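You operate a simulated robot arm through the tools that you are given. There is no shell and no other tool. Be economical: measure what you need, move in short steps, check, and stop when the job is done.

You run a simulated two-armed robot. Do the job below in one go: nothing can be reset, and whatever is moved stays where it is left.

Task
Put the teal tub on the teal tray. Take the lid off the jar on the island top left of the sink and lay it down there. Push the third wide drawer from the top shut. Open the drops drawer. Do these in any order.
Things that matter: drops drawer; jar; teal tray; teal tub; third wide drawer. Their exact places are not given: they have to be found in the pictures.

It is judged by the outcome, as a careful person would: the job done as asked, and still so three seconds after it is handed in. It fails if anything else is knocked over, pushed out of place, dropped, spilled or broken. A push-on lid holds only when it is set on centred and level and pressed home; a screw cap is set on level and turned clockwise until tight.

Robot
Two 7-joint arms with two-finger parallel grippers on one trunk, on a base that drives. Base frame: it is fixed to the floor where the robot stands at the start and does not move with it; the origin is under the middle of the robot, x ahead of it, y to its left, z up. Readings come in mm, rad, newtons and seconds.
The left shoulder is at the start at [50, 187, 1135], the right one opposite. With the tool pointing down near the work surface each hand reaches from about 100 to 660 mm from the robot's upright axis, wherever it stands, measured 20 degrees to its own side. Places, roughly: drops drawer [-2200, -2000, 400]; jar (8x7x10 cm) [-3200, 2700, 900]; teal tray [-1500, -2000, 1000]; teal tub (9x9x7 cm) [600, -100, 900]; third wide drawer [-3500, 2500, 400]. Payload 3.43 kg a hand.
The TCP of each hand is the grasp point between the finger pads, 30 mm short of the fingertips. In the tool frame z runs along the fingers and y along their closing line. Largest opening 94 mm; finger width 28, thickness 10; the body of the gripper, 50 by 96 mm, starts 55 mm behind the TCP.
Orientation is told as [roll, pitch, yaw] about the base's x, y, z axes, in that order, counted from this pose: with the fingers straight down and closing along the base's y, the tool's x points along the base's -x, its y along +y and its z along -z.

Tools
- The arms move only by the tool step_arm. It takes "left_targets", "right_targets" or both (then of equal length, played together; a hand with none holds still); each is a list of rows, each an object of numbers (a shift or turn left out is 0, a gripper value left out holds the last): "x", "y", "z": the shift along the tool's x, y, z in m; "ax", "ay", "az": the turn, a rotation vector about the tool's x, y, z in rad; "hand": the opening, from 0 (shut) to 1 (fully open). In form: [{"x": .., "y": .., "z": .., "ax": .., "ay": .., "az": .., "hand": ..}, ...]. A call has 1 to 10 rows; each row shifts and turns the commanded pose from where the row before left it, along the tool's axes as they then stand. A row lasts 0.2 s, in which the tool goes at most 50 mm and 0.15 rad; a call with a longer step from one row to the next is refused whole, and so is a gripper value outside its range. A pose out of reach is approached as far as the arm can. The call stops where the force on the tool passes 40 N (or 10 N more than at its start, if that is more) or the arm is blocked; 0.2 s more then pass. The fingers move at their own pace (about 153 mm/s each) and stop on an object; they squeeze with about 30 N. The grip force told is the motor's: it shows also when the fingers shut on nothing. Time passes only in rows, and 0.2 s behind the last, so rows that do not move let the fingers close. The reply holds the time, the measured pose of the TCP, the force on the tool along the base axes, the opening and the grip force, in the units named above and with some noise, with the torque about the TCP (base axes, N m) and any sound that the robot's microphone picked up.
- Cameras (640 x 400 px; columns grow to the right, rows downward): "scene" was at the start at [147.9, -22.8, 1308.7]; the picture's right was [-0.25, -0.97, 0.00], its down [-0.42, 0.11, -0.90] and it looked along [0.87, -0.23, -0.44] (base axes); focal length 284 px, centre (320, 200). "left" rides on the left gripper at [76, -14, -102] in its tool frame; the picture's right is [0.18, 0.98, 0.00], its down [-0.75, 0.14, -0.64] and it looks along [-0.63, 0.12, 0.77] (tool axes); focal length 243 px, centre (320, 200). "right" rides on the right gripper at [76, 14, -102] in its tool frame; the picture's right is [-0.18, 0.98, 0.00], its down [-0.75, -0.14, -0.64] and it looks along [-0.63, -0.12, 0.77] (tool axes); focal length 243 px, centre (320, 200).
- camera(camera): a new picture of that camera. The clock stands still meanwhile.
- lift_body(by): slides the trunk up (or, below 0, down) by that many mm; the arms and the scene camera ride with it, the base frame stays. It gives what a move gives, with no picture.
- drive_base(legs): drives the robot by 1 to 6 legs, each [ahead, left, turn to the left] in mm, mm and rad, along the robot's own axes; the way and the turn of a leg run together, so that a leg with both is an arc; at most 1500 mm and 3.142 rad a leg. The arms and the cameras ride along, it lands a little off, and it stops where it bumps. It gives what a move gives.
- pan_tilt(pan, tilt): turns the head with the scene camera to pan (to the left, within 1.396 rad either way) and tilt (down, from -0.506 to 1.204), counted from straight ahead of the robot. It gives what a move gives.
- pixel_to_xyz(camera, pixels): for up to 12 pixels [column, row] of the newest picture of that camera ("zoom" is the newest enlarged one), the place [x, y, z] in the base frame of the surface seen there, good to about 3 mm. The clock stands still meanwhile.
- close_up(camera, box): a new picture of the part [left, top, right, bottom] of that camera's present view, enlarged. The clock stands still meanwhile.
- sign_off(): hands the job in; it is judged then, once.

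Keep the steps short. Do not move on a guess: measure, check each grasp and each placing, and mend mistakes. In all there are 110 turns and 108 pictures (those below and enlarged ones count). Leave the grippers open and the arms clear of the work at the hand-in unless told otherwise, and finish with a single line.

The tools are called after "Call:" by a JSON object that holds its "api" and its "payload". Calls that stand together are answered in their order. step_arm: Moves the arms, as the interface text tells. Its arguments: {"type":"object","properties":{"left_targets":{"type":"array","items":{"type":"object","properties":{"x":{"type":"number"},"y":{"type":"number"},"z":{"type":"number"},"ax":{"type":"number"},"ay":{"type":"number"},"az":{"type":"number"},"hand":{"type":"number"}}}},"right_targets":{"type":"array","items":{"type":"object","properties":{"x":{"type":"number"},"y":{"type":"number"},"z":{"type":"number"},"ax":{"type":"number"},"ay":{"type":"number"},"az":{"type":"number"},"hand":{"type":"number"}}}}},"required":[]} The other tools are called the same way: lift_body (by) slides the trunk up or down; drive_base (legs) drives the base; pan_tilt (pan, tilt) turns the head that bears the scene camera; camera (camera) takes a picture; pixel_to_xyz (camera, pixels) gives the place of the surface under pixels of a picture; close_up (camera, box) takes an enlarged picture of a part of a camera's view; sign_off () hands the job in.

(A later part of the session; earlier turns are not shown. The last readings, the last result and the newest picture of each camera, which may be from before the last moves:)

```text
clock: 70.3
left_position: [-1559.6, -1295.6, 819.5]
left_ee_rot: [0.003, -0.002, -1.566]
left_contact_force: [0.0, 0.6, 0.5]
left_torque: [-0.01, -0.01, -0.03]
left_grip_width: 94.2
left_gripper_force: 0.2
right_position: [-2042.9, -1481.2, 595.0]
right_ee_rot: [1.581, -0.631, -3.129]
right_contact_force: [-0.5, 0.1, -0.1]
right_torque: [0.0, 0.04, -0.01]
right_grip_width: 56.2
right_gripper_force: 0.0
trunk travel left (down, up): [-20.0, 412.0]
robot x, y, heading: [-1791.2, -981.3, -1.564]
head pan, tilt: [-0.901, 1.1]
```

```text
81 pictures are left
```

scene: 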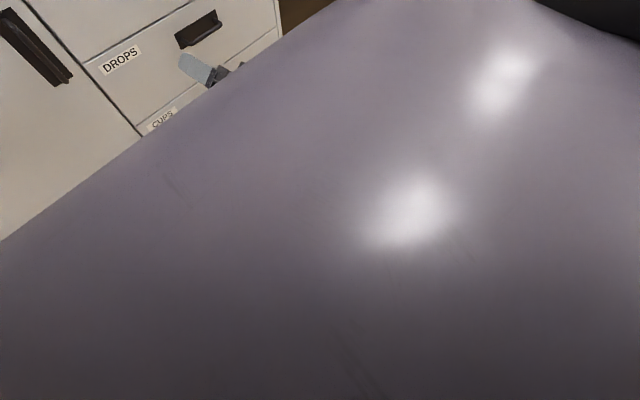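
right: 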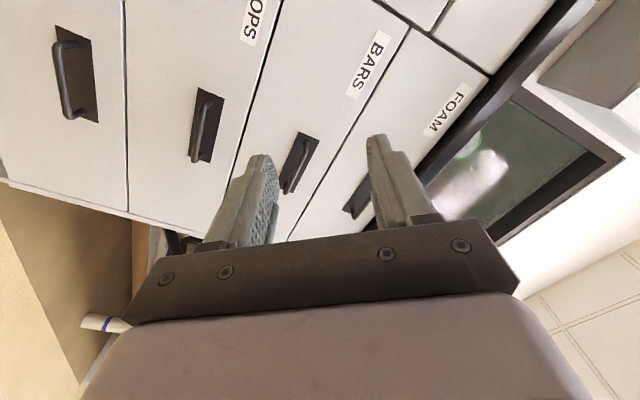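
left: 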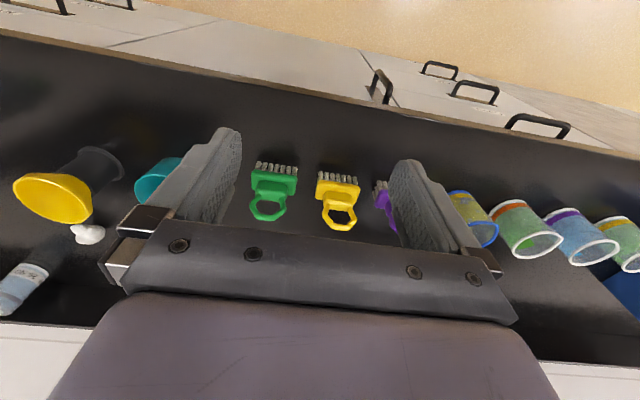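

The right arm's elbow has swung up against the head. I'll unwind and roll the other way, which should swing the elbow outward.

Call:
{"api": "step_arm", "payload": {"right_targets": [{"az": -0.15}, {"az": -0.15}, {"az": -0.15}, {"az": -0.15}, {"az": -0.15}, {"az": -0.15}, {"az": -0.15}, {"az": -0.15}, {"az": -0.15}, {"az": -0.15}]}}

Call:
{"api": "step_arm", "payload": {"right_targets": [{"az": -0.15}, {"az": -0.15}, {"az": -0.15}, {"az": -0.15}, {"az": -0.15}, {"az": -0.15}, {"az": -0.09}, {}]}}

Call:
{"api": "camera", "payload": {"camera": "scene"}}

```text
clock: 72.5
left_position: [-1559.4, -1297.5, 818.5]
left_ee_rot: [0.0, 0.001, -1.564]
left_contact_force: [-0.2, 0.3, 0.3]
left_torque: [0.0, -0.01, -0.01]
left_grip_width: 94.0
left_gripper_force: 0.0
right_position: [-2030.5, -1482.8, 595.6]
right_ee_rot: [-1.587, -1.076, 0.03]
right_contact_force: [0.3, 0.8, -0.4]
right_torque: [-0.01, -0.01, -0.01]
right_grip_width: 56.2
right_gripper_force: 0.1
trunk travel left (down, up): [-20.0, 412.0]
robot x, y, heading: [-1790.7, -981.8, -1.57]
head pan, tilt: [-0.901, 1.1]
```

```text
clock: 74.3
left_position: [-1558.9, -1296.9, 818.2]
left_ee_rot: [-0.001, 0.001, -1.566]
left_contact_force: [-0.3, 0.0, -0.6]
left_torque: [0.0, -0.02, 0.02]
left_grip_width: 93.9
left_gripper_force: 0.2
right_position: [-2029.1, -1483.1, 596.5]
right_ee_rot: [-1.579, -0.085, 0.014]
right_contact_force: [0.2, -1.0, -0.6]
right_torque: [-0.02, 0.0, -0.03]
right_grip_width: 56.4
right_gripper_force: 0.0
trunk travel left (down, up): [-20.0, 412.0]
robot x, y, heading: [-1790.3, -981.7, -1.569]
head pan, tilt: [-0.901, 1.1]
```

```text
80 pictures are left
```

scene: 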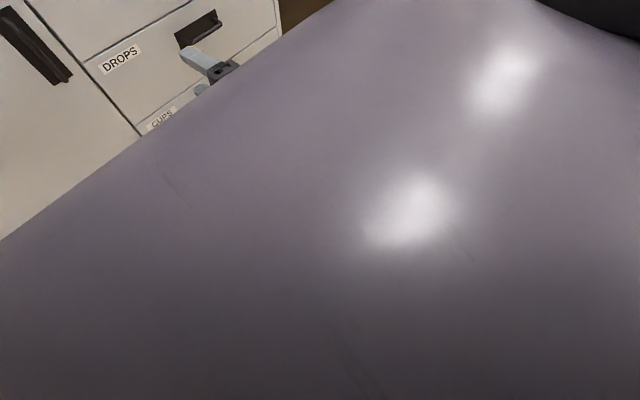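

That worked; the hand points at the drawers with the jaws vertical. I'll trim the last 0.085 rad, lower the hand to z 457 and sidestep the base 199 to the right, staying well clear of the handle.

Call:
{"api": "step_arm", "payload": {"right_targets": [{"az": -0.085}, {"y": 0.04}, {"y": 0.04}, {"y": 0.04}, {"y": 0.02}, {}]}}

Call:
{"api": "drive_base", "payload": {"legs": [[0, -197, 0]]}}

Call:
{"api": "pan_tilt", "payload": {"pan": -0.35, "tilt": 0.6}}

Call:
{"api": "camera", "payload": {"camera": "right"}}

Call:
{"api": "camera", "payload": {"camera": "scene"}}

```text
clock: 75.5
left_position: [-1558.7, -1296.6, 818.2]
left_ee_rot: [0.0, 0.001, -1.566]
left_contact_force: [0.0, 0.1, 0.7]
left_torque: [0.0, -0.01, -0.02]
left_grip_width: 94.2
left_gripper_force: 0.1
right_position: [-2080.2, -1480.0, 455.6]
right_ee_rot: [-1.553, 0.191, 0.054]
right_contact_force: [-0.1, 0.1, -0.2]
right_torque: [0.01, -0.01, 0.03]
right_grip_width: 56.3
right_gripper_force: 0.2
trunk travel left (down, up): [-20.0, 412.0]
robot x, y, heading: [-1793.1, -982.0, -1.57]
head pan, tilt: [-0.901, 1.1]
stopped in row 6 (right hand): the arm was blocked; the commanded pose is now the measured one
```

```text
clock: 77.9
left_position: [-1759.1, -1298.3, 819.1]
left_ee_rot: [0.001, -0.001, -1.57]
left_contact_force: [-0.5, -0.1, -0.6]
left_torque: [-0.01, 0.0, 0.0]
left_grip_width: 94.1
left_gripper_force: 0.1
right_position: [-2280.8, -1478.0, 455.7]
right_ee_rot: [-1.554, 0.191, 0.049]
right_contact_force: [-0.9, 0.0, -0.4]
right_torque: [0.0, 0.03, -0.01]
right_grip_width: 56.4
right_gripper_force: 0.0
trunk travel left (down, up): [-20.0, 412.0]
robot x, y, heading: [-1989.9, -981.0, -1.573]
head pan, tilt: [-0.901, 1.1]
```

```text
clock: 78.9
left_position: [-1757.9, -1298.6, 819.5]
left_ee_rot: [0.003, 0.0, -1.572]
left_contact_force: [0.1, -0.9, 0.6]
left_torque: [0.03, -0.03, -0.04]
left_grip_width: 94.0
left_gripper_force: 0.0
right_position: [-2281.2, -1478.1, 455.6]
right_ee_rot: [-1.554, 0.194, 0.049]
right_contact_force: [-0.4, 0.3, -0.3]
right_torque: [0.0, 0.01, 0.02]
right_grip_width: 56.4
right_gripper_force: 0.0
trunk travel left (down, up): [-20.0, 412.0]
robot x, y, heading: [-1987.2, -984.1, -1.571]
head pan, tilt: [-0.351, 0.6]
```

```text
79 pictures are left
```

right: 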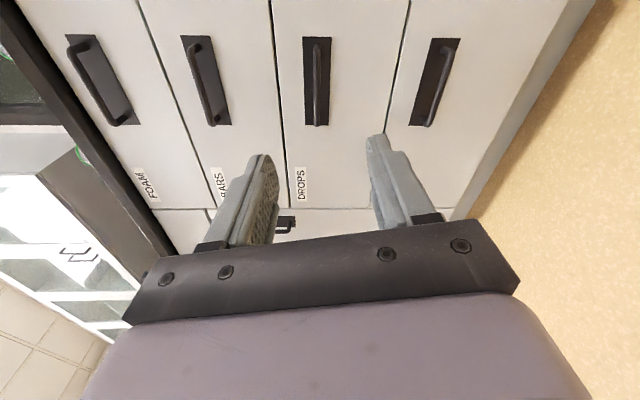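

```text
78 pictures are left
```

scene: 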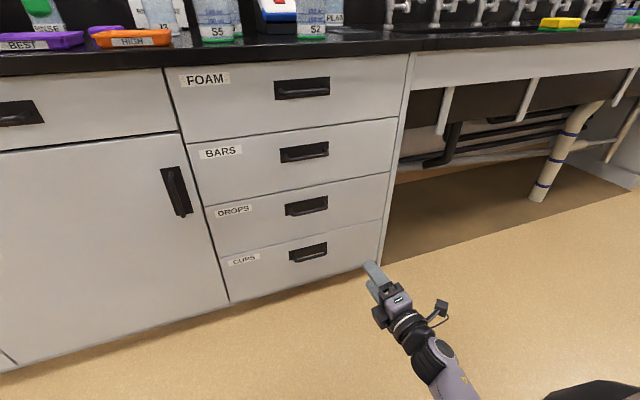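

The arm was blocked at the very end and drifted sideways and rolled 0.19 rad. I'll try rolling back in this place.

Call:
{"api": "step_arm", "payload": {"right_targets": [{"az": 0.1}, {"az": 0.09}, {}]}}

```text
clock: 79.7
left_position: [-1757.8, -1297.7, 818.7]
left_ee_rot: [-0.001, 0.0, -1.57]
left_contact_force: [-0.6, -0.5, -0.9]
left_torque: [-0.01, 0.05, 0.01]
left_grip_width: 94.1
left_gripper_force: 0.0
right_position: [-2280.4, -1479.3, 455.8]
right_ee_rot: [-1.554, 0.001, 0.046]
right_contact_force: [-1.2, -0.2, -0.1]
right_torque: [0.01, -0.02, 0.01]
right_grip_width: 56.1
right_gripper_force: 0.1
trunk travel left (down, up): [-20.0, 412.0]
robot x, y, heading: [-1989.7, -984.6, -1.572]
head pan, tilt: [-0.351, 0.6]
```

The roll is level again. I'll drive 200 ahead and 51 left to bring the hand in front of the handle.

Call:
{"api": "drive_base", "payload": {"legs": [[0, 52, 0], [200, 0, 0]]}}

Call:
{"api": "camera", "payload": {"camera": "right"}}

Call:
{"api": "pan_tilt", "payload": {"pan": -0.35, "tilt": 0.7}}

Call:
{"api": "close_up", "payload": {"camera": "scene", "box": [240, 150, 480, 300]}}

```text
clock: 82.0
left_position: [-1706.4, -1501.9, 819.3]
left_ee_rot: [0.002, -0.003, -1.572]
left_contact_force: [0.4, -0.1, 0.0]
left_torque: [-0.02, 0.03, -0.03]
left_grip_width: 94.0
left_gripper_force: 0.0
right_position: [-2229.2, -1680.6, 456.4]
right_ee_rot: [-1.553, 0.002, 0.042]
right_contact_force: [0.1, -0.2, -1.0]
right_torque: [-0.02, 0.03, -0.03]
right_grip_width: 56.4
right_gripper_force: 0.0
trunk travel left (down, up): [-20.0, 412.0]
robot x, y, heading: [-1936.3, -1184.3, -1.572]
head pan, tilt: [-0.351, 0.6]
```

```text
77 pictures are left
```

right: 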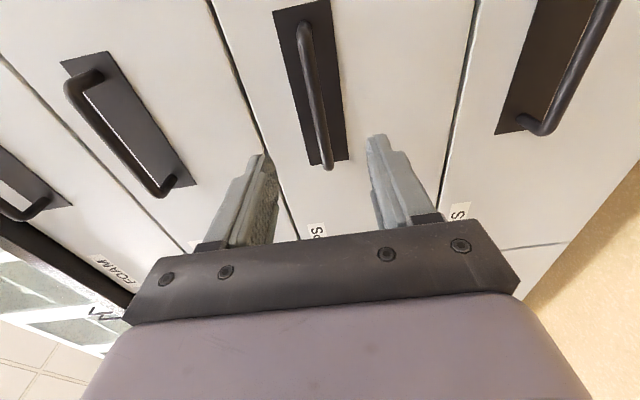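

```text
clock: 82.7
left_position: [-1706.4, -1502.1, 819.4]
left_ee_rot: [-0.002, 0.0, -1.574]
left_contact_force: [0.2, -0.4, 0.3]
left_torque: [0.0, -0.04, 0.01]
left_grip_width: 93.8
left_gripper_force: 0.0
right_position: [-2229.3, -1682.3, 456.3]
right_ee_rot: [-1.554, 0.005, 0.044]
right_contact_force: [-0.6, 0.6, 0.6]
right_torque: [0.02, -0.01, -0.03]
right_grip_width: 56.7
right_gripper_force: 0.1
trunk travel left (down, up): [-20.0, 412.0]
robot x, y, heading: [-1939.2, -1184.4, -1.573]
head pan, tilt: [-0.351, 0.7]
```

```text
2.67 times, centred on (360, 225) of scene
```

zoom: 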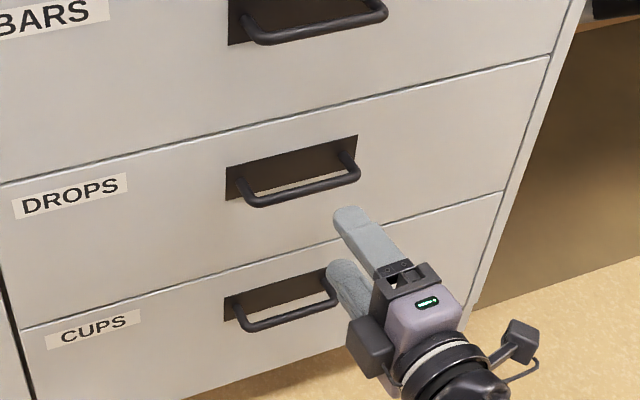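

The jaws straddle the bar's height (z 456) and are centred on it. I'll reach ahead 84 mm with the arm, which stops on contact, and close.

Call:
{"api": "step_arm", "payload": {"right_targets": [{"z": 0.025}, {"z": 0.025}, {"z": 0.02}, {"z": 0.014}, {}, {"hand": 0}, {}, {}, {}]}}

Call:
{"api": "camera", "payload": {"camera": "right"}}

Call:
{"api": "close_up", "payload": {"camera": "scene", "box": [240, 150, 480, 300]}}

```text
clock: 84.7
left_position: [-1705.5, -1501.1, 819.4]
left_ee_rot: [-0.001, -0.001, -1.572]
left_contact_force: [0.2, -0.2, 0.8]
left_torque: [-0.04, 0.0, 0.01]
left_grip_width: 94.0
left_gripper_force: 0.1
right_position: [-2226.6, -1764.3, 455.2]
right_ee_rot: [-1.554, 0.003, 0.042]
right_contact_force: [-0.6, -2.1, 3.0]
right_torque: [-0.06, -0.51, 0.35]
right_grip_width: 10.8
right_gripper_force: 44.3
trunk travel left (down, up): [-20.0, 412.0]
robot x, y, heading: [-1934.2, -1185.9, -1.574]
head pan, tilt: [-0.351, 0.7]
```

```text
75 pictures are left
```

right: 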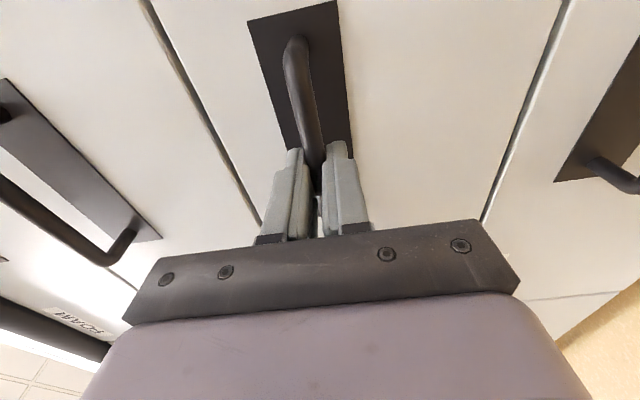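

```text
2.67 times, centred on (360, 225) of scene
```

zoom: 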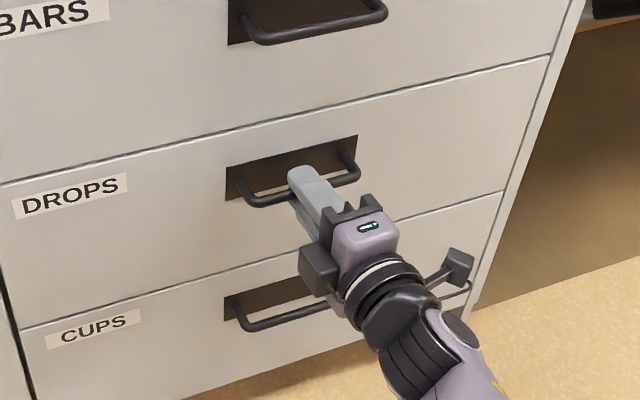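

The bar is held (10.8 mm, 44 N). I'll pull it open by backing the base 100 mm and see.

Call:
{"api": "drive_base", "payload": {"legs": [[-100, 0, 0]]}}

Call:
{"api": "close_up", "payload": {"camera": "scene", "box": [240, 150, 480, 300]}}

```text
clock: 85.8
left_position: [-1706.2, -1403.6, 817.9]
left_ee_rot: [0.0, -0.002, -1.573]
left_contact_force: [-0.7, 0.4, 0.5]
left_torque: [0.0, 0.03, -0.03]
left_grip_width: 94.2
left_gripper_force: 0.0
right_position: [-2226.0, -1666.3, 456.0]
right_ee_rot: [-1.555, 0.003, 0.042]
right_contact_force: [-0.1, 0.5, 7.2]
right_torque: [-0.1, -0.49, 0.27]
right_grip_width: 10.4
right_gripper_force: 43.9
trunk travel left (down, up): [-20.0, 412.0]
robot x, y, heading: [-1932.0, -1087.1, -1.574]
head pan, tilt: [-0.351, 0.7]
```

```text
2.67 times, centred on (360, 225) of scene
```

zoom: 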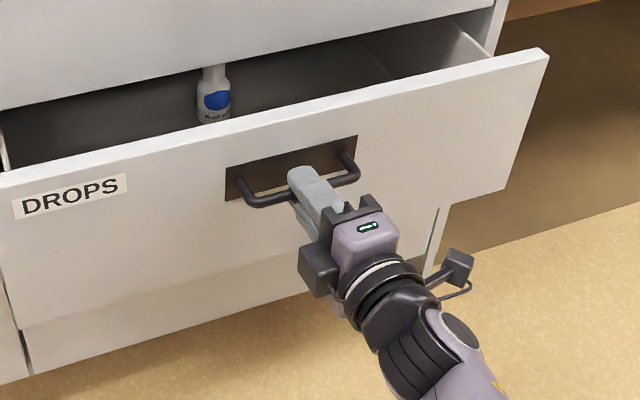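

The drawer slides out with a bottle standing in it. I'll pull gently another 150 mm in short legs.

Call:
{"api": "drive_base", "payload": {"legs": [[-50, 0, 0], [-50, 0, 0], [-50, 0, 0]]}}

Call:
{"api": "close_up", "payload": {"camera": "scene", "box": [200, 125, 520, 325]}}

```text
clock: 87.8
left_position: [-1705.4, -1252.8, 817.9]
left_ee_rot: [0.0, -0.002, -1.574]
left_contact_force: [-0.7, -0.1, 0.3]
left_torque: [0.02, -0.02, 0.02]
left_grip_width: 94.2
left_gripper_force: 0.1
right_position: [-2226.5, -1517.1, 456.3]
right_ee_rot: [-1.555, 0.004, 0.042]
right_contact_force: [-9.3, 0.9, 4.2]
right_torque: [-0.1, -0.5, 0.12]
right_grip_width: 10.8
right_gripper_force: 43.9
trunk travel left (down, up): [-20.0, 412.0]
robot x, y, heading: [-1933.6, -939.9, -1.571]
head pan, tilt: [-0.351, 0.7]
```

```text
2.00 times, centred on (360, 225) of scene
```

zoom: 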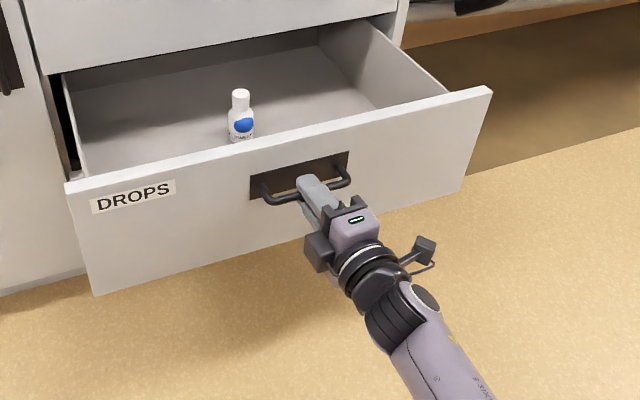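

It's open 250 mm. I'll try a little further to be sure it's fully open.

Call:
{"api": "drive_base", "payload": {"legs": [[-40, 0, 0], [-40, 0, 0]]}}

Call:
{"api": "close_up", "payload": {"camera": "scene", "box": [200, 125, 520, 325]}}

```text
clock: 89.2
left_position: [-1706.5, -1173.8, 818.6]
left_ee_rot: [-0.002, -0.001, -1.574]
left_contact_force: [0.4, -0.3, 0.1]
left_torque: [0.0, 0.02, -0.01]
left_grip_width: 93.8
left_gripper_force: 0.0
right_position: [-2225.7, -1436.0, 454.7]
right_ee_rot: [-1.554, 0.004, 0.042]
right_contact_force: [3.8, 1.2, 1.7]
right_torque: [-0.03, -0.44, 0.59]
right_grip_width: 10.6
right_gripper_force: 44.0
trunk travel left (down, up): [-20.0, 412.0]
robot x, y, heading: [-1935.7, -861.4, -1.577]
head pan, tilt: [-0.351, 0.7]
```

```text
2.00 times, centred on (360, 225) of scene
```

zoom: 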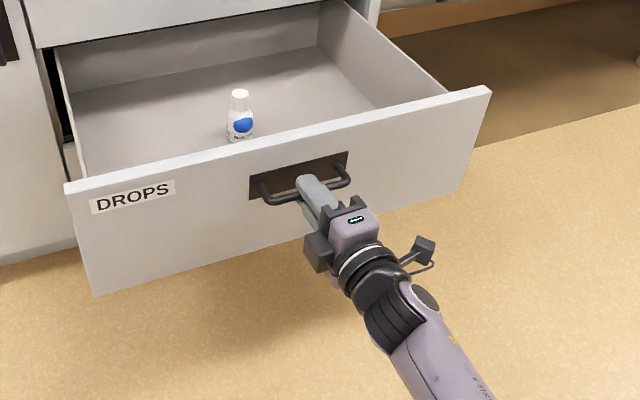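

It's open about 330 mm and the bottle is still standing. I'll release and back straight off.

Call:
{"api": "step_arm", "payload": {"right_targets": [{"hand": 0.5}, {}, {}, {"z": -0.03}, {"z": -0.04}, {"z": -0.04}, {}]}}

Call:
{"api": "close_up", "payload": {"camera": "scene", "box": [200, 125, 520, 325]}}

Call:
{"api": "pan_tilt", "payload": {"pan": -1.39, "tilt": 0.2}}

Call:
{"api": "camera", "payload": {"camera": "scene"}}

```text
clock: 90.8
left_position: [-1706.2, -1175.7, 818.8]
left_ee_rot: [-0.002, -0.002, -1.573]
left_contact_force: [0.5, 0.1, -0.2]
left_torque: [0.06, 0.03, 0.0]
left_grip_width: 94.1
left_gripper_force: 0.0
right_position: [-2231.6, -1325.4, 454.8]
right_ee_rot: [-1.555, 0.004, 0.043]
right_contact_force: [-0.1, -0.4, -0.3]
right_torque: [-0.02, 0.02, 0.01]
right_grip_width: 47.3
right_gripper_force: 0.0
trunk travel left (down, up): [-20.0, 412.0]
robot x, y, heading: [-1937.7, -860.3, -1.575]
head pan, tilt: [-0.351, 0.7]
```

```text
2.00 times, centred on (360, 225) of scene
```

zoom: 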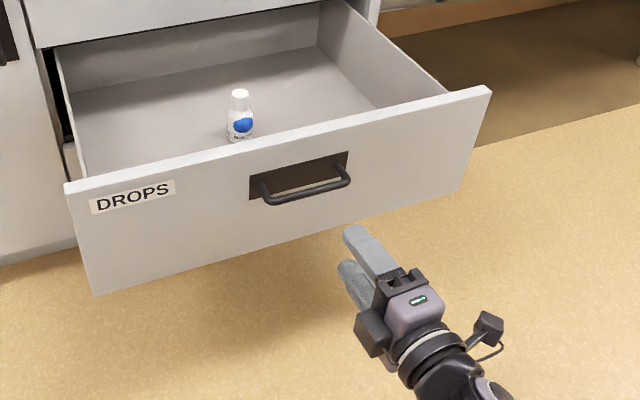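

```text
clock: 92.1
left_position: [-1705.5, -1174.3, 818.9]
left_ee_rot: [-0.003, 0.001, -1.575]
left_contact_force: [0.9, 0.3, 0.0]
left_torque: [-0.01, 0.0, -0.02]
left_grip_width: 94.2
left_gripper_force: 0.0
right_position: [-2230.2, -1324.5, 454.7]
right_ee_rot: [-1.556, 0.004, 0.042]
right_contact_force: [-0.4, 0.8, -0.4]
right_torque: [0.04, -0.02, 0.0]
right_grip_width: 47.2
right_gripper_force: 0.0
trunk travel left (down, up): [-20.0, 412.0]
robot x, y, heading: [-1934.4, -859.9, -1.575]
head pan, tilt: [-1.389, 0.201]
```

```text
69 pictures are left
```

scene: 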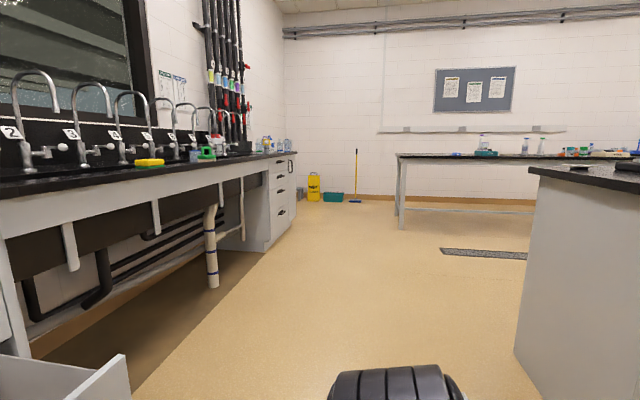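

The drawer is open and the bottle stands. The remaining jobs are near (-3200,2700). I'll raise the trunk, move away from the counter towards +x, turn left to face +y and look down the room.

Call:
{"api": "lift_body", "payload": {"by": 330}}

Call:
{"api": "drive_base", "payload": {"legs": [[0, 500, 0], [0, 0, 3.1]]}}

Call:
{"api": "pan_tilt", "payload": {"pan": 0.5, "tilt": 0.2}}

Call:
{"api": "camera", "payload": {"camera": "scene"}}

```text
clock: 95.3
left_position: [-1706.4, -1175.2, 1149.7]
left_ee_rot: [-0.001, -0.001, -1.576]
left_contact_force: [-0.3, 0.0, 0.0]
left_torque: [0.0, 0.01, -0.01]
left_grip_width: 94.0
left_gripper_force: 0.0
right_position: [-2230.6, -1324.5, 786.7]
right_ee_rot: [-1.555, 0.003, 0.043]
right_contact_force: [-0.2, -0.8, -0.3]
right_torque: [0.0, 0.03, -0.01]
right_grip_width: 46.9
right_gripper_force: 0.0
trunk travel left (down, up): [-350.0, 82.0]
robot x, y, heading: [-1938.2, -861.7, -1.575]
head pan, tilt: [-1.389, 0.201]
```

```text
clock: 107.7
left_position: [-1641.7, -542.5, 1149.4]
left_ee_rot: [0.0, -0.002, 1.533]
left_contact_force: [0.0, 0.5, 0.6]
left_torque: [-0.01, 0.02, 0.01]
left_grip_width: 93.9
left_gripper_force: 0.1
right_position: [-1113.3, -409.6, 785.0]
right_ee_rot: [-1.555, 0.003, -3.134]
right_contact_force: [-0.8, -0.2, 0.5]
right_torque: [0.0, -0.01, -0.01]
right_grip_width: 46.9
right_gripper_force: 0.1
trunk travel left (down, up): [-350.0, 82.0]
robot x, y, heading: [-1423.8, -864.2, 1.533]
head pan, tilt: [-1.389, 0.201]
```

```text
clock: 109.5
left_position: [-1641.1, -541.3, 1148.5]
left_ee_rot: [-0.003, -0.003, 1.536]
left_contact_force: [-0.4, 1.6, 0.2]
left_torque: [0.0, 0.03, 0.0]
left_grip_width: 93.8
left_gripper_force: 0.0
right_position: [-1110.6, -409.4, 785.6]
right_ee_rot: [-1.555, 0.004, -3.13]
right_contact_force: [0.1, 0.1, 0.0]
right_torque: [-0.03, 0.01, 0.01]
right_grip_width: 46.9
right_gripper_force: 0.2
trunk travel left (down, up): [-350.0, 82.0]
robot x, y, heading: [-1429.2, -865.7, 1.532]
head pan, tilt: [0.499, 0.201]
```

```text
68 pictures are left
```

scene: 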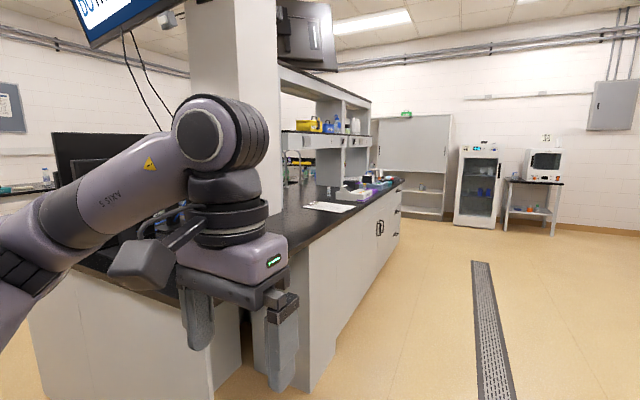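

Call:
{"api": "pixel_to_xyz", "payload": {"camera": "scene", "pixels": [[398, 190], [400, 225], [300, 300], [330, 207], [298, 165], [365, 195], [345, 180], [420, 190], [310, 380], [480, 300], [200, 360], [360, 120]]}}

Call:
{"api": "close_up", "payload": {"camera": "scene", "box": [280, 90, 440, 190]}}

```text
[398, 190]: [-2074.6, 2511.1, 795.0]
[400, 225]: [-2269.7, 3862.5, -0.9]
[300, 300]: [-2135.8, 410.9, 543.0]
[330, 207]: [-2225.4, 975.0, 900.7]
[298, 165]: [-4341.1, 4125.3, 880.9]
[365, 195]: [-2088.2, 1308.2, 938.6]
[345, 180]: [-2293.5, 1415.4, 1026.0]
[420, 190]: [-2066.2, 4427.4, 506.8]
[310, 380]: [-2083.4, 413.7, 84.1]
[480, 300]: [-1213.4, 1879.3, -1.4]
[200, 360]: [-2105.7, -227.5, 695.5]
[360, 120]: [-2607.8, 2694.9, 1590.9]
```

```text
4.00 times, centred on (360, 140) of scene
```

zoom: 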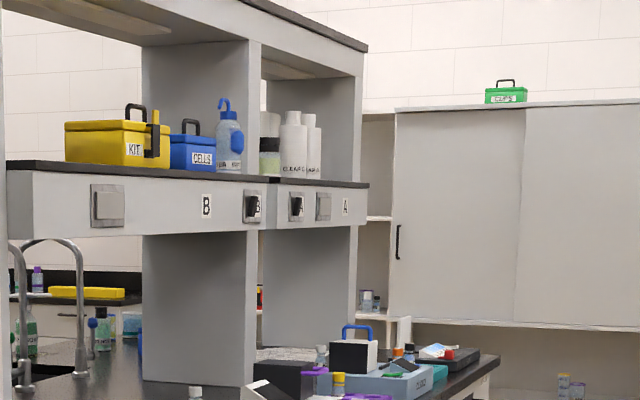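

The island ends at y≈2530. The faucets and jar seem to be on its far (-x) side. I'll drive along this aisle past the island's end and look left.

Call:
{"api": "drive_base", "payload": {"legs": [[0, 0, 0.039], [1500, 0, 0], [1500, 0, 0], [1100, 0, 0]]}}

Call:
{"api": "pan_tilt", "payload": {"pan": 1.39, "tilt": 0.3}}

Call:
{"api": "camera", "payload": {"camera": "scene"}}

```text
clock: 129.6
left_position: [-1757.1, 3550.0, 1148.5]
left_ee_rot: [-0.002, 0.001, 1.58]
left_contact_force: [0.0, -0.1, 0.2]
left_torque: [0.0, 0.01, 0.02]
left_grip_width: 93.8
left_gripper_force: 0.1
right_position: [-1234.1, 3706.2, 785.3]
right_ee_rot: [-1.555, 0.004, -3.09]
right_contact_force: [0.2, 0.5, -0.2]
right_torque: [0.03, 0.02, 0.02]
right_grip_width: 46.8
right_gripper_force: 0.0
trunk travel left (down, up): [-350.0, 82.0]
robot x, y, heading: [-1525.5, 3236.3, 1.582]
head pan, tilt: [0.499, 0.201]
```

```text
clock: 130.8
left_position: [-1757.2, 3551.6, 1148.6]
left_ee_rot: [-0.002, -0.001, 1.578]
left_contact_force: [1.5, 0.1, 0.6]
left_torque: [0.01, -0.02, 0.0]
left_grip_width: 93.9
left_gripper_force: 0.0
right_position: [-1232.7, 3707.8, 785.7]
right_ee_rot: [-1.554, 0.004, -3.089]
right_contact_force: [-0.3, -1.3, 0.8]
right_torque: [0.02, 0.01, -0.04]
right_grip_width: 46.8
right_gripper_force: 0.0
trunk travel left (down, up): [-350.0, 82.0]
robot x, y, heading: [-1520.0, 3238.6, 1.575]
head pan, tilt: [1.389, 0.3]
```

```text
66 pictures are left
```

scene: 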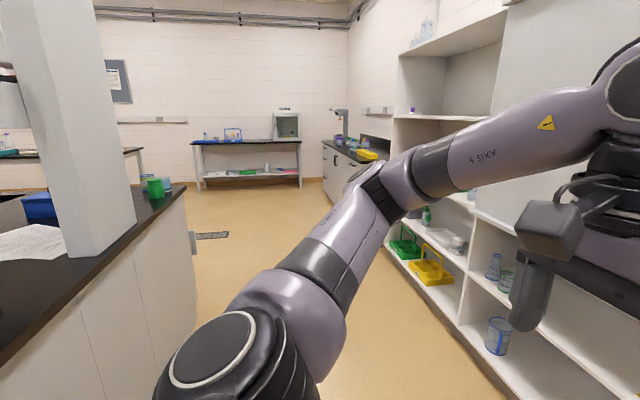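

Call:
{"api": "pixel_to_xyz", "payload": {"camera": "scene", "pixels": [[183, 185], [160, 240], [197, 300], [155, 192], [500, 260], [380, 240], [340, 160], [250, 250], [210, 236], [245, 180], [60, 300]]}}

Call:
{"api": "close_up", "payload": {"camera": "scene", "box": [0, 130, 240, 280]}}

```text
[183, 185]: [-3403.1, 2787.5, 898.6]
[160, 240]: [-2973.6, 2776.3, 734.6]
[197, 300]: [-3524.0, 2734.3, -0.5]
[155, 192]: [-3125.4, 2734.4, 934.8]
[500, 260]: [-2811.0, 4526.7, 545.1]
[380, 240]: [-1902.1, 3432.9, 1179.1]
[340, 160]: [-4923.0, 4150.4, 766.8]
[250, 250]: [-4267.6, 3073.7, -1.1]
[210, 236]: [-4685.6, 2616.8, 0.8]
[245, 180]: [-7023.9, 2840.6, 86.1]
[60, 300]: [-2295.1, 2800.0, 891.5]
```

```text
2.67 times, centred on (120, 205) of scene
```

zoom: 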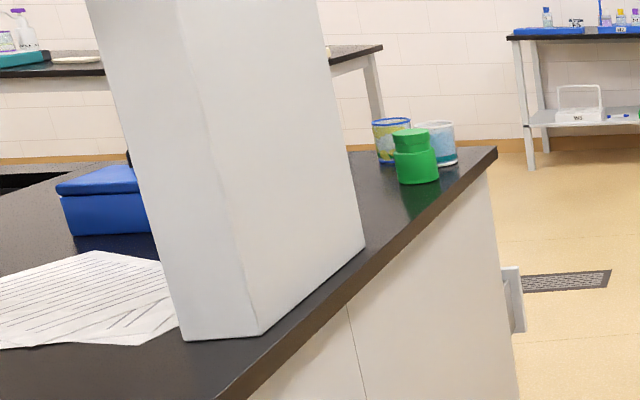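

The green-lidded jar stands at about (-3125,2734), near the island's end, and an open drawer sticks out on the -x side. I'll check the shelf fronts before driving through the gap.

Call:
{"api": "pixel_to_xyz", "payload": {"camera": "scene", "pixels": [[461, 318], [390, 250], [430, 272], [480, 210], [325, 200]]}}

Call:
{"api": "drive_base", "payload": {"legs": [[80, 0, 0], [0, 0, 1.57]]}}

Call:
{"api": "pan_tilt", "payload": {"pan": 0.1, "tilt": 0.4}}

Call:
{"api": "camera", "payload": {"camera": "scene"}}

```text
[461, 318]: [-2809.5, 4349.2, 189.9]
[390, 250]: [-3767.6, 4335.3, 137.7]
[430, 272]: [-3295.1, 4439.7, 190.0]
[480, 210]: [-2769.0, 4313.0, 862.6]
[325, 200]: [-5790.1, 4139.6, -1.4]
```

```text
clock: 135.7
left_position: [-1841.4, 3090.6, 1148.5]
left_ee_rot: [-0.001, -0.002, 3.133]
left_contact_force: [0.3, 0.0, -0.1]
left_torque: [0.01, 0.0, -0.01]
left_grip_width: 93.8
left_gripper_force: 0.1
right_position: [-1989.2, 3614.6, 785.9]
right_ee_rot: [-1.555, 0.004, -1.537]
right_contact_force: [-0.2, -0.1, 0.4]
right_torque: [-0.02, 0.02, -0.02]
right_grip_width: 47.1
right_gripper_force: 0.0
trunk travel left (down, up): [-350.0, 82.0]
robot x, y, heading: [-1523.9, 3320.5, 3.127]
head pan, tilt: [1.389, 0.3]
```

```text
clock: 137.1
left_position: [-1841.9, 3090.1, 1148.2]
left_ee_rot: [-0.001, -0.002, 3.133]
left_contact_force: [0.3, -0.2, 0.6]
left_torque: [0.0, 0.03, 0.0]
left_grip_width: 94.1
left_gripper_force: 0.0
right_position: [-1989.5, 3614.9, 785.6]
right_ee_rot: [-1.555, 0.005, -1.538]
right_contact_force: [-0.2, 0.4, -0.1]
right_torque: [0.04, -0.04, 0.02]
right_grip_width: 47.1
right_gripper_force: 0.2
trunk travel left (down, up): [-350.0, 82.0]
robot x, y, heading: [-1526.1, 3315.3, 3.13]
head pan, tilt: [0.099, 0.4]
```

```text
64 pictures are left
```

scene: 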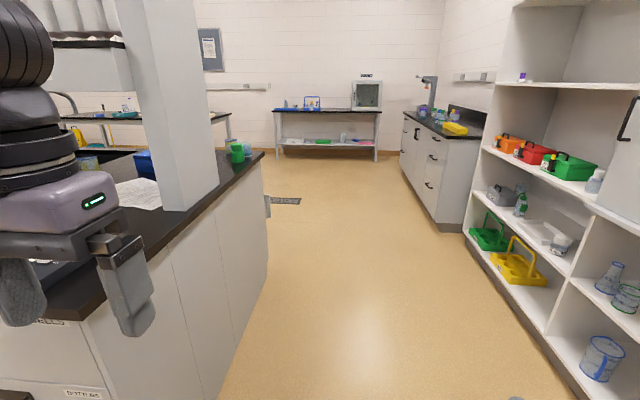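

The lane is clear (y 2790–4340). I'll drive to x≈-3250, y≈3450, then turn left to face the island's end.

Call:
{"api": "drive_base", "payload": {"legs": [[0, -130, 0], [1300, 0, 0], [430, 0, 0], [0, 0, 1.58]]}}

Call:
{"api": "pan_tilt", "payload": {"pan": 0.1, "tilt": 0.6}}

Call:
{"api": "camera", "payload": {"camera": "scene"}}

```text
clock: 150.9
left_position: [-2999.4, 3143.3, 1148.5]
left_ee_rot: [0.0, -0.001, -1.619]
left_contact_force: [-0.5, 0.5, -0.1]
left_torque: [0.0, -0.02, 0.01]
left_grip_width: 93.9
left_gripper_force: 0.1
right_position: [-3530.9, 3017.6, 784.4]
right_ee_rot: [-1.555, 0.003, -0.004]
right_contact_force: [-0.3, -1.1, 0.6]
right_torque: [0.0, 0.0, -0.05]
right_grip_width: 47.1
right_gripper_force: 0.1
trunk travel left (down, up): [-350.0, 82.0]
robot x, y, heading: [-3213.3, 3470.5, -1.62]
head pan, tilt: [0.099, 0.4]
```

```text
clock: 151.6
left_position: [-2999.5, 3143.4, 1149.2]
left_ee_rot: [-0.001, -0.002, -1.619]
left_contact_force: [-0.3, -0.2, 0.7]
left_torque: [-0.01, -0.01, 0.01]
left_grip_width: 93.9
left_gripper_force: 0.1
right_position: [-3529.7, 3018.5, 785.9]
right_ee_rot: [-1.555, 0.004, -0.005]
right_contact_force: [-0.3, -0.2, -0.5]
right_torque: [0.02, -0.02, 0.03]
right_grip_width: 46.9
right_gripper_force: 0.1
trunk travel left (down, up): [-350.0, 82.0]
robot x, y, heading: [-3213.9, 3472.5, -1.622]
head pan, tilt: [0.099, 0.6]
```

```text
63 pictures are left
```

scene: 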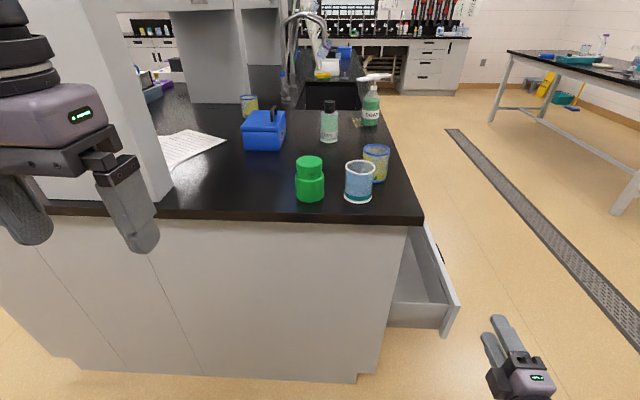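

I see the green jar with its lid at (310,178), cups beside it and the open drawer at (425,280). I'll zoom in on the jar.

Call:
{"api": "close_up", "payload": {"camera": "scene", "box": [270, 130, 398, 210]}}

Call:
{"api": "pixel_to_xyz", "payload": {"camera": "zoom", "pixels": [[200, 150], [200, 235], [200, 335], [135, 160], [262, 160], [130, 270], [272, 270], [200, 205], [380, 210], [440, 340], [520, 120], [200, 345]]}}

```text
5.00 times, centred on (334, 170) of scene
```

zoom: 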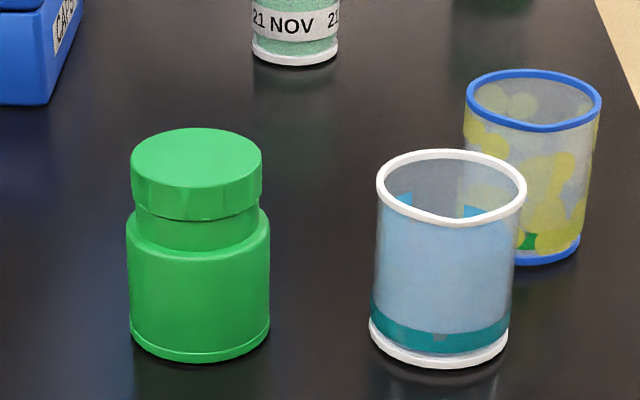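

```text
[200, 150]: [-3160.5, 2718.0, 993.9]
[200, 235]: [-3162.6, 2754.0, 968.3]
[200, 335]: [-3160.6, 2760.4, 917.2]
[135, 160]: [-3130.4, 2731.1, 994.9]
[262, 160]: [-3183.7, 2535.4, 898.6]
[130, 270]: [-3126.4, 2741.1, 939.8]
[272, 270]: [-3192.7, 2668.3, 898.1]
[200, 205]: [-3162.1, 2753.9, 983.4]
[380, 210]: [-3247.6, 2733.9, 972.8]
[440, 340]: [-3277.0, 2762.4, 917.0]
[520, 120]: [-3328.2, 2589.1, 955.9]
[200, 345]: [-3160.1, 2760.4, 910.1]
```

The jar is centred near (-3162,2722). The lid is about 64 mm wide with its top at z≈996, and the jar body is about 72 mm wide. The white-rimmed beaker is 49 mm to its right. I'll hold the body with the right hand while the left takes the lid. First I'll square the base in open space, raise the right hand and roll it so its jaws close sideways.

Call:
{"api": "drive_base", "payload": {"legs": [[0, 110, 0.05]]}}

Call:
{"api": "step_arm", "payload": {"right_targets": [{"y": -0.04}, {"y": -0.04}, {"y": -0.04}, {"y": -0.03, "az": 0.1}, {"az": 0.15}, {"az": 0.15}, {"az": 0.15}, {"az": 0.15}, {"az": 0.15}, {"az": 0.15}]}}

Call:
{"api": "step_arm", "payload": {"right_targets": [{"az": 0.15}, {"az": 0.15}, {"az": 0.15}, {"az": 0.12}, {"ay": 0.1}, {"ay": 0.1}, {"ay": 0.1, "hand": 1}, {"ay": 0.05}, {}]}}

Call:
{"api": "camera", "payload": {"camera": "right"}}

```text
clock: 153.2
left_position: [-2872.5, 3151.8, 1147.6]
left_ee_rot: [-0.001, -0.002, -1.572]
left_contact_force: [-0.6, 0.3, -0.7]
left_torque: [-0.04, 0.03, 0.01]
left_grip_width: 93.5
left_gripper_force: 0.0
right_position: [-3396.7, 3000.3, 785.6]
right_ee_rot: [-1.554, 0.005, 0.042]
right_contact_force: [-1.1, 0.4, -0.3]
right_torque: [0.03, 0.03, -0.01]
right_grip_width: 46.9
right_gripper_force: 0.1
trunk travel left (down, up): [-350.0, 82.0]
robot x, y, heading: [-3104.4, 3465.9, -1.575]
head pan, tilt: [0.099, 0.6]
```

```text
clock: 155.4
left_position: [-2873.5, 3151.6, 1148.9]
left_ee_rot: [-0.002, -0.001, -1.574]
left_contact_force: [0.1, 0.4, 0.0]
left_torque: [0.02, 0.03, 0.0]
left_grip_width: 93.9
left_gripper_force: 0.1
right_position: [-3396.5, 2997.3, 936.0]
right_ee_rot: [-1.543, -0.998, 0.017]
right_contact_force: [-0.3, 0.4, -0.7]
right_torque: [0.0, 0.0, -0.02]
right_grip_width: 47.2
right_gripper_force: 0.1
trunk travel left (down, up): [-350.0, 82.0]
robot x, y, heading: [-3099.4, 3471.4, -1.573]
head pan, tilt: [0.099, 0.6]
```

```text
clock: 157.4
left_position: [-2872.5, 3151.2, 1148.2]
left_ee_rot: [-0.001, -0.002, -1.575]
left_contact_force: [0.0, -1.2, 0.7]
left_torque: [-0.04, -0.04, 0.01]
left_grip_width: 94.0
left_gripper_force: 0.0
right_position: [-3395.2, 2998.0, 935.4]
right_ee_rot: [-0.011, -1.204, -1.515]
right_contact_force: [-1.1, 0.3, -0.5]
right_torque: [-0.06, -0.01, 0.01]
right_grip_width: 93.9
right_gripper_force: 0.1
trunk travel left (down, up): [-350.0, 82.0]
robot x, y, heading: [-3104.2, 3464.1, -1.574]
head pan, tilt: [0.099, 0.6]
```

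```text
61 pictures are left
```

right: 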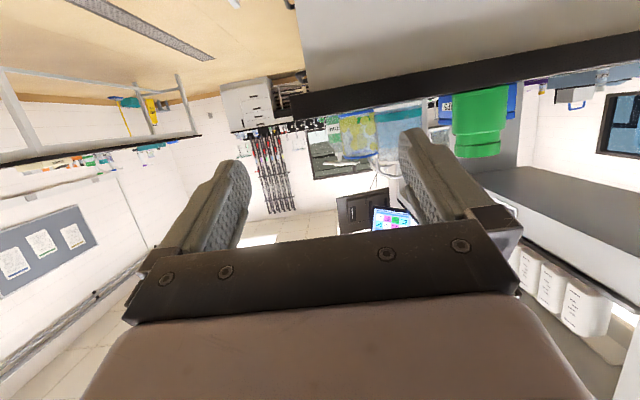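

The jaws now close sideways, tilted 21° down. I'll shift the right hand left to x≈-3162, still 275 mm short of the jar.

Call:
{"api": "step_arm", "payload": {"right_targets": [{"y": 0.047}, {"y": 0.047}, {"y": 0.047}, {"y": 0.047}, {"y": 0.045}, {}], "left_targets": [{}, {}, {}, {}, {}, {}]}}

Call:
{"api": "pan_tilt", "payload": {"pan": -0.05, "tilt": 0.7}}

Call:
{"api": "camera", "payload": {"camera": "scene"}}

```text
clock: 158.6
left_position: [-2873.5, 3151.7, 1148.5]
left_ee_rot: [-0.001, -0.002, -1.574]
left_contact_force: [-0.1, -0.2, -1.1]
left_torque: [0.0, 0.01, 0.01]
left_grip_width: 94.2
left_gripper_force: 0.2
right_position: [-3250.5, 3000.0, 919.1]
right_ee_rot: [-0.632, -1.169, -0.957]
right_contact_force: [-0.1, 0.7, 0.5]
right_torque: [-0.02, -0.03, 0.0]
right_grip_width: 94.0
right_gripper_force: 0.0
trunk travel left (down, up): [-350.0, 82.0]
robot x, y, heading: [-3101.5, 3466.8, -1.574]
head pan, tilt: [0.099, 0.6]
stopped in row 5 (right hand): the arm was blocked; the commanded pose is now the measured one
```

```text
clock: 159.3
left_position: [-2873.2, 3151.9, 1149.5]
left_ee_rot: [-0.002, -0.002, -1.574]
left_contact_force: [-0.5, 0.2, -0.4]
left_torque: [-0.02, -0.01, 0.03]
left_grip_width: 94.0
left_gripper_force: 0.0
right_position: [-3251.1, 3000.1, 918.5]
right_ee_rot: [-0.632, -1.168, -0.959]
right_contact_force: [-0.1, 0.4, 0.0]
right_torque: [-0.01, -0.03, -0.01]
right_grip_width: 93.9
right_gripper_force: 0.1
trunk travel left (down, up): [-350.0, 82.0]
robot x, y, heading: [-3102.2, 3469.9, -1.574]
head pan, tilt: [-0.051, 0.7]
```

```text
60 pictures are left
```

scene: 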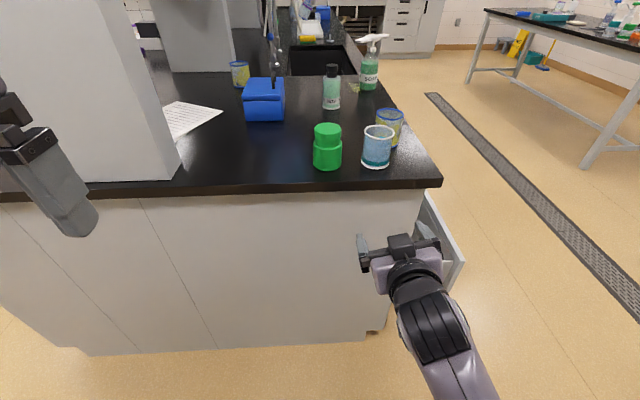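

The right wrist reached its limit. Before working that out, I'll test how the lid is held, using the left hand alone. First the right hand goes up, back and to the right, out of the way.

Call:
{"api": "step_arm", "payload": {"right_targets": [{"y": -0.04}, {"y": -0.04}, {"x": -0.04}, {"x": -0.04}, {"x": -0.04}, {"x": -0.04}, {"x": -0.02, "z": -0.03}, {"z": -0.04}, {}]}}

Call:
{"api": "drive_base", "payload": {"legs": [[0, -60, 0], [245, 0, 0]]}}

Call:
{"api": "camera", "payload": {"camera": "scene"}}

```text
clock: 161.3
left_position: [-2873.6, 3150.6, 1148.4]
left_ee_rot: [-0.002, -0.002, -1.574]
left_contact_force: [0.1, -0.4, 0.4]
left_torque: [-0.01, 0.0, 0.0]
left_grip_width: 93.9
left_gripper_force: 0.0
right_position: [-3282.8, 3003.6, 1125.3]
right_ee_rot: [-0.628, -1.167, -0.96]
right_contact_force: [-0.5, 0.6, 0.7]
right_torque: [-0.01, 0.0, -0.02]
right_grip_width: 94.3
right_gripper_force: 0.0
trunk travel left (down, up): [-350.0, 82.0]
robot x, y, heading: [-3101.8, 3471.1, -1.579]
head pan, tilt: [-0.051, 0.7]
```

```text
clock: 163.9
left_position: [-2934.8, 2908.8, 1148.5]
left_ee_rot: [-0.001, -0.001, -1.573]
left_contact_force: [-0.7, 0.1, 0.0]
left_torque: [0.03, 0.05, 0.02]
left_grip_width: 94.1
left_gripper_force: 0.0
right_position: [-3344.4, 2760.5, 1125.9]
right_ee_rot: [-0.63, -1.166, -0.959]
right_contact_force: [0.1, -0.4, -0.9]
right_torque: [0.01, -0.04, -0.02]
right_grip_width: 93.9
right_gripper_force: 0.1
trunk travel left (down, up): [-350.0, 82.0]
robot x, y, heading: [-3167.6, 3219.5, -1.575]
head pan, tilt: [-0.051, 0.7]
```

```text
59 pictures are left
```

scene: 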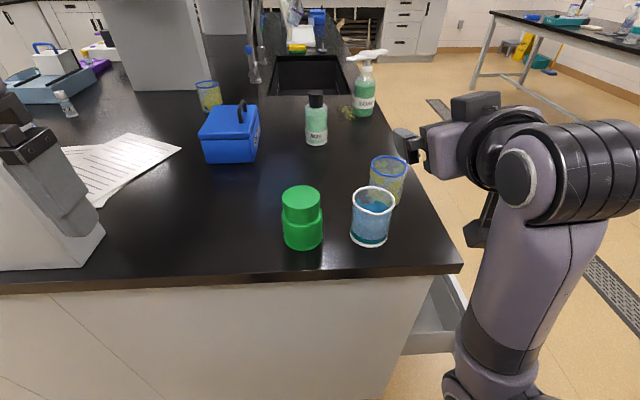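

Call:
{"api": "close_up", "payload": {"camera": "scene", "box": [262, 170, 358, 260]}}

Call:
{"api": "pixel_to_xyz", "payload": {"camera": "scene", "pixels": [[301, 188], [301, 195], [301, 201], [301, 206], [301, 213], [301, 219], [301, 225], [284, 198], [319, 198], [288, 196], [301, 240], [314, 194]]}}

```text
4.44 times, centred on (310, 215) of scene
```

zoom: 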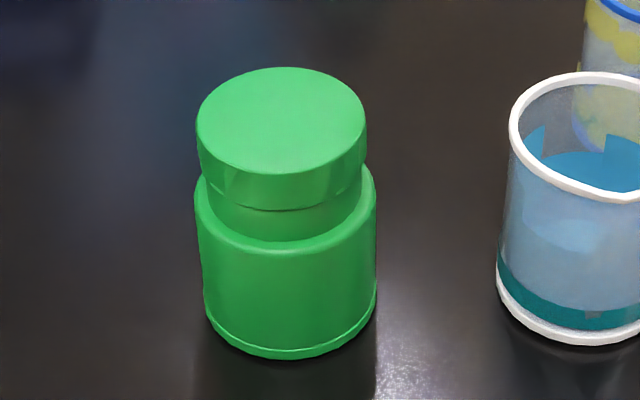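

```text
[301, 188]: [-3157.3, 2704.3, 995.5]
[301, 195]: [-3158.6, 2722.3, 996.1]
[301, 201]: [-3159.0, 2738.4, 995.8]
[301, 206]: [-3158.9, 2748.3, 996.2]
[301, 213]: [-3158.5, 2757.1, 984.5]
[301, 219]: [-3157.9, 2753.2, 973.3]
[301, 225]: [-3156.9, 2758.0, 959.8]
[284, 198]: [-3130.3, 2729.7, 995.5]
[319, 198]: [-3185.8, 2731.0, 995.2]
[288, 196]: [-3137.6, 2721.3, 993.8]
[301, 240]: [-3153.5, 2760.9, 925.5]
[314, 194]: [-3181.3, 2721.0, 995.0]
```

Lid: centre (-3158,2725), z 977–996; the shoulder below it is at about 962. I'll bring the left hand above it, open, at about z 1110.

Call:
{"api": "step_arm", "payload": {"left_targets": [{"x": -0.0263, "y": -0.0319, "hand": 1}, {"x": -0.0263, "y": -0.0319}, {"x": -0.0263, "y": -0.0319}, {"x": -0.0263, "y": -0.0319}, {"x": -0.0263, "y": -0.0319}, {"x": -0.0263, "y": -0.0319}, {"x": -0.0263, "y": -0.0319}, {"z": 0.035}, {}], "right_targets": [{"y": -0.03}, {"y": -0.03}, {}, {}, {}, {}, {}, {}, {}]}}

Call:
{"api": "camera", "payload": {"camera": "left"}}

Call:
{"api": "camera", "payload": {"camera": "scene"}}

```text
clock: 165.9
left_position: [-3158.3, 2727.4, 1114.3]
left_ee_rot: [0.0, -0.002, -1.572]
left_contact_force: [0.1, -0.8, -0.1]
left_torque: [-0.02, 0.02, 0.01]
left_grip_width: 94.0
left_gripper_force: 0.1
right_position: [-3403.6, 2759.4, 1139.3]
right_ee_rot: [-0.628, -1.167, -0.961]
right_contact_force: [0.2, 0.6, -0.4]
right_torque: [0.01, 0.02, 0.0]
right_grip_width: 93.9
right_gripper_force: 0.0
trunk travel left (down, up): [-350.0, 82.0]
robot x, y, heading: [-3165.7, 3227.6, -1.578]
head pan, tilt: [-0.051, 0.7]
```

```text
57 pictures are left
```

left: 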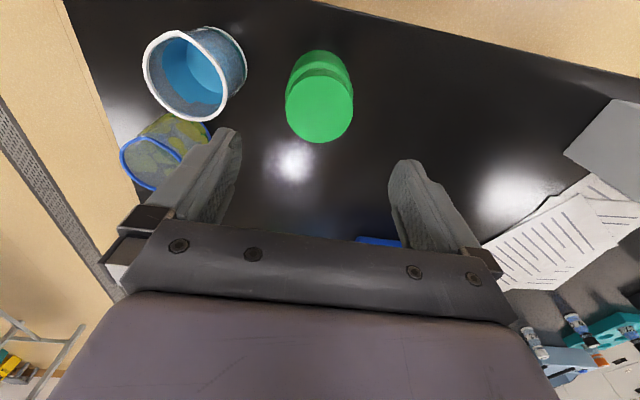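

```text
56 pictures are left
```

scene: 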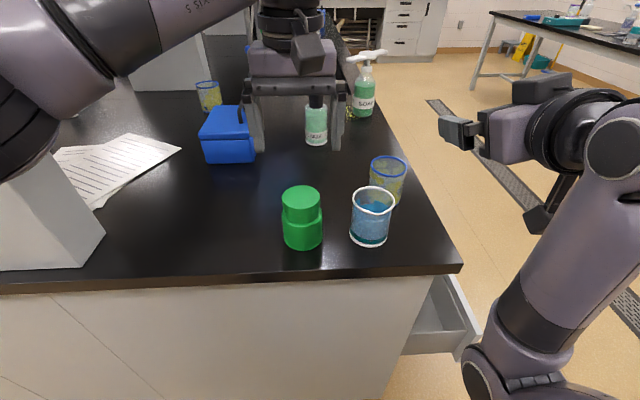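

The hand is centred over the lid. I'll lower it to z≈1001 with the fingers open.

Call:
{"api": "step_arm", "payload": {"left_targets": [{"z": 0.035}, {"z": 0.035}, {"z": 0.025}, {"z": 0.012}, {"z": 0.006}, {}]}}

Call:
{"api": "camera", "payload": {"camera": "left"}}

Call:
{"api": "close_up", "payload": {"camera": "scene", "box": [230, 130, 390, 250]}}

```text
clock: 167.3
left_position: [-3156.2, 2724.3, 1001.5]
left_ee_rot: [-0.002, -0.001, -1.573]
left_contact_force: [-0.6, -0.6, 0.3]
left_torque: [-0.01, 0.0, 0.01]
left_grip_width: 93.9
left_gripper_force: 0.1
right_position: [-3404.0, 2757.9, 1139.4]
right_ee_rot: [-0.629, -1.167, -0.96]
right_contact_force: [-0.5, 0.4, 0.4]
right_torque: [-0.05, -0.02, 0.05]
right_grip_width: 94.0
right_gripper_force: 0.1
trunk travel left (down, up): [-350.0, 82.0]
robot x, y, heading: [-3166.2, 3224.9, -1.574]
head pan, tilt: [-0.051, 0.7]
```

```text
55 pictures are left
```

left: 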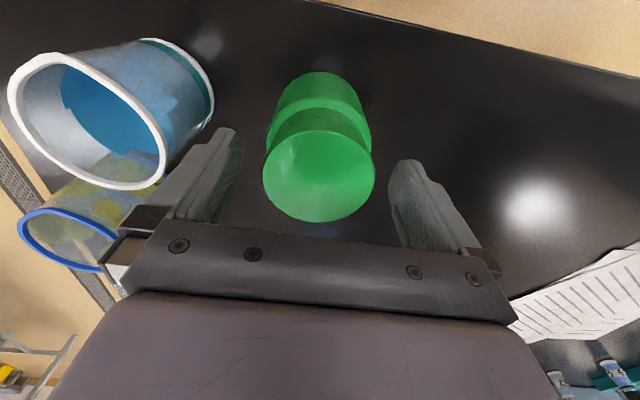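

```text
3.33 times, centred on (310, 190) of scene
```

zoom: 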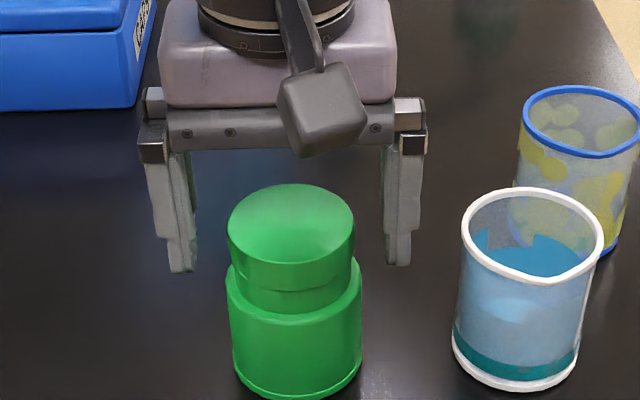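

The TCP projects to about (320,188) in the left picture, right on the lid's top. I'll close on it.

Call:
{"api": "step_arm", "payload": {"left_targets": [{"hand": 0.0}, {}, {}, {}]}}

Call:
{"api": "close_up", "payload": {"camera": "scene", "box": [230, 130, 390, 250]}}

```text
clock: 168.3
left_position: [-3157.9, 2723.4, 1001.3]
left_ee_rot: [-0.003, 0.0, -1.571]
left_contact_force: [-0.8, 0.3, -1.2]
left_torque: [-0.01, 0.03, -0.01]
left_grip_width: 62.1
left_gripper_force: 29.5
right_position: [-3404.2, 2759.2, 1139.2]
right_ee_rot: [-0.628, -1.167, -0.96]
right_contact_force: [-0.2, 0.1, 0.1]
right_torque: [-0.01, -0.01, 0.0]
right_grip_width: 94.4
right_gripper_force: 0.1
trunk travel left (down, up): [-350.0, 82.0]
robot x, y, heading: [-3168.0, 3225.4, -1.572]
head pan, tilt: [-0.051, 0.7]
```

```text
3.33 times, centred on (310, 190) of scene
```

zoom: 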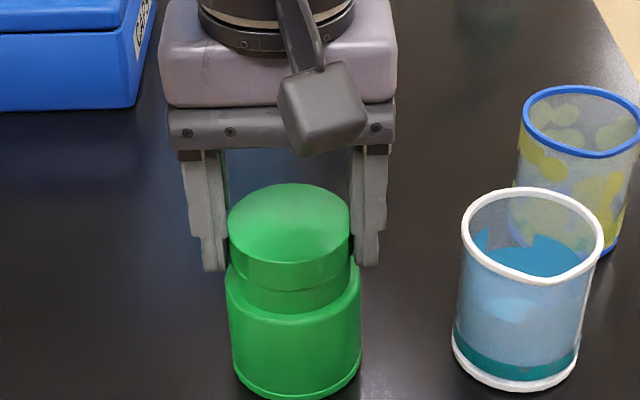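

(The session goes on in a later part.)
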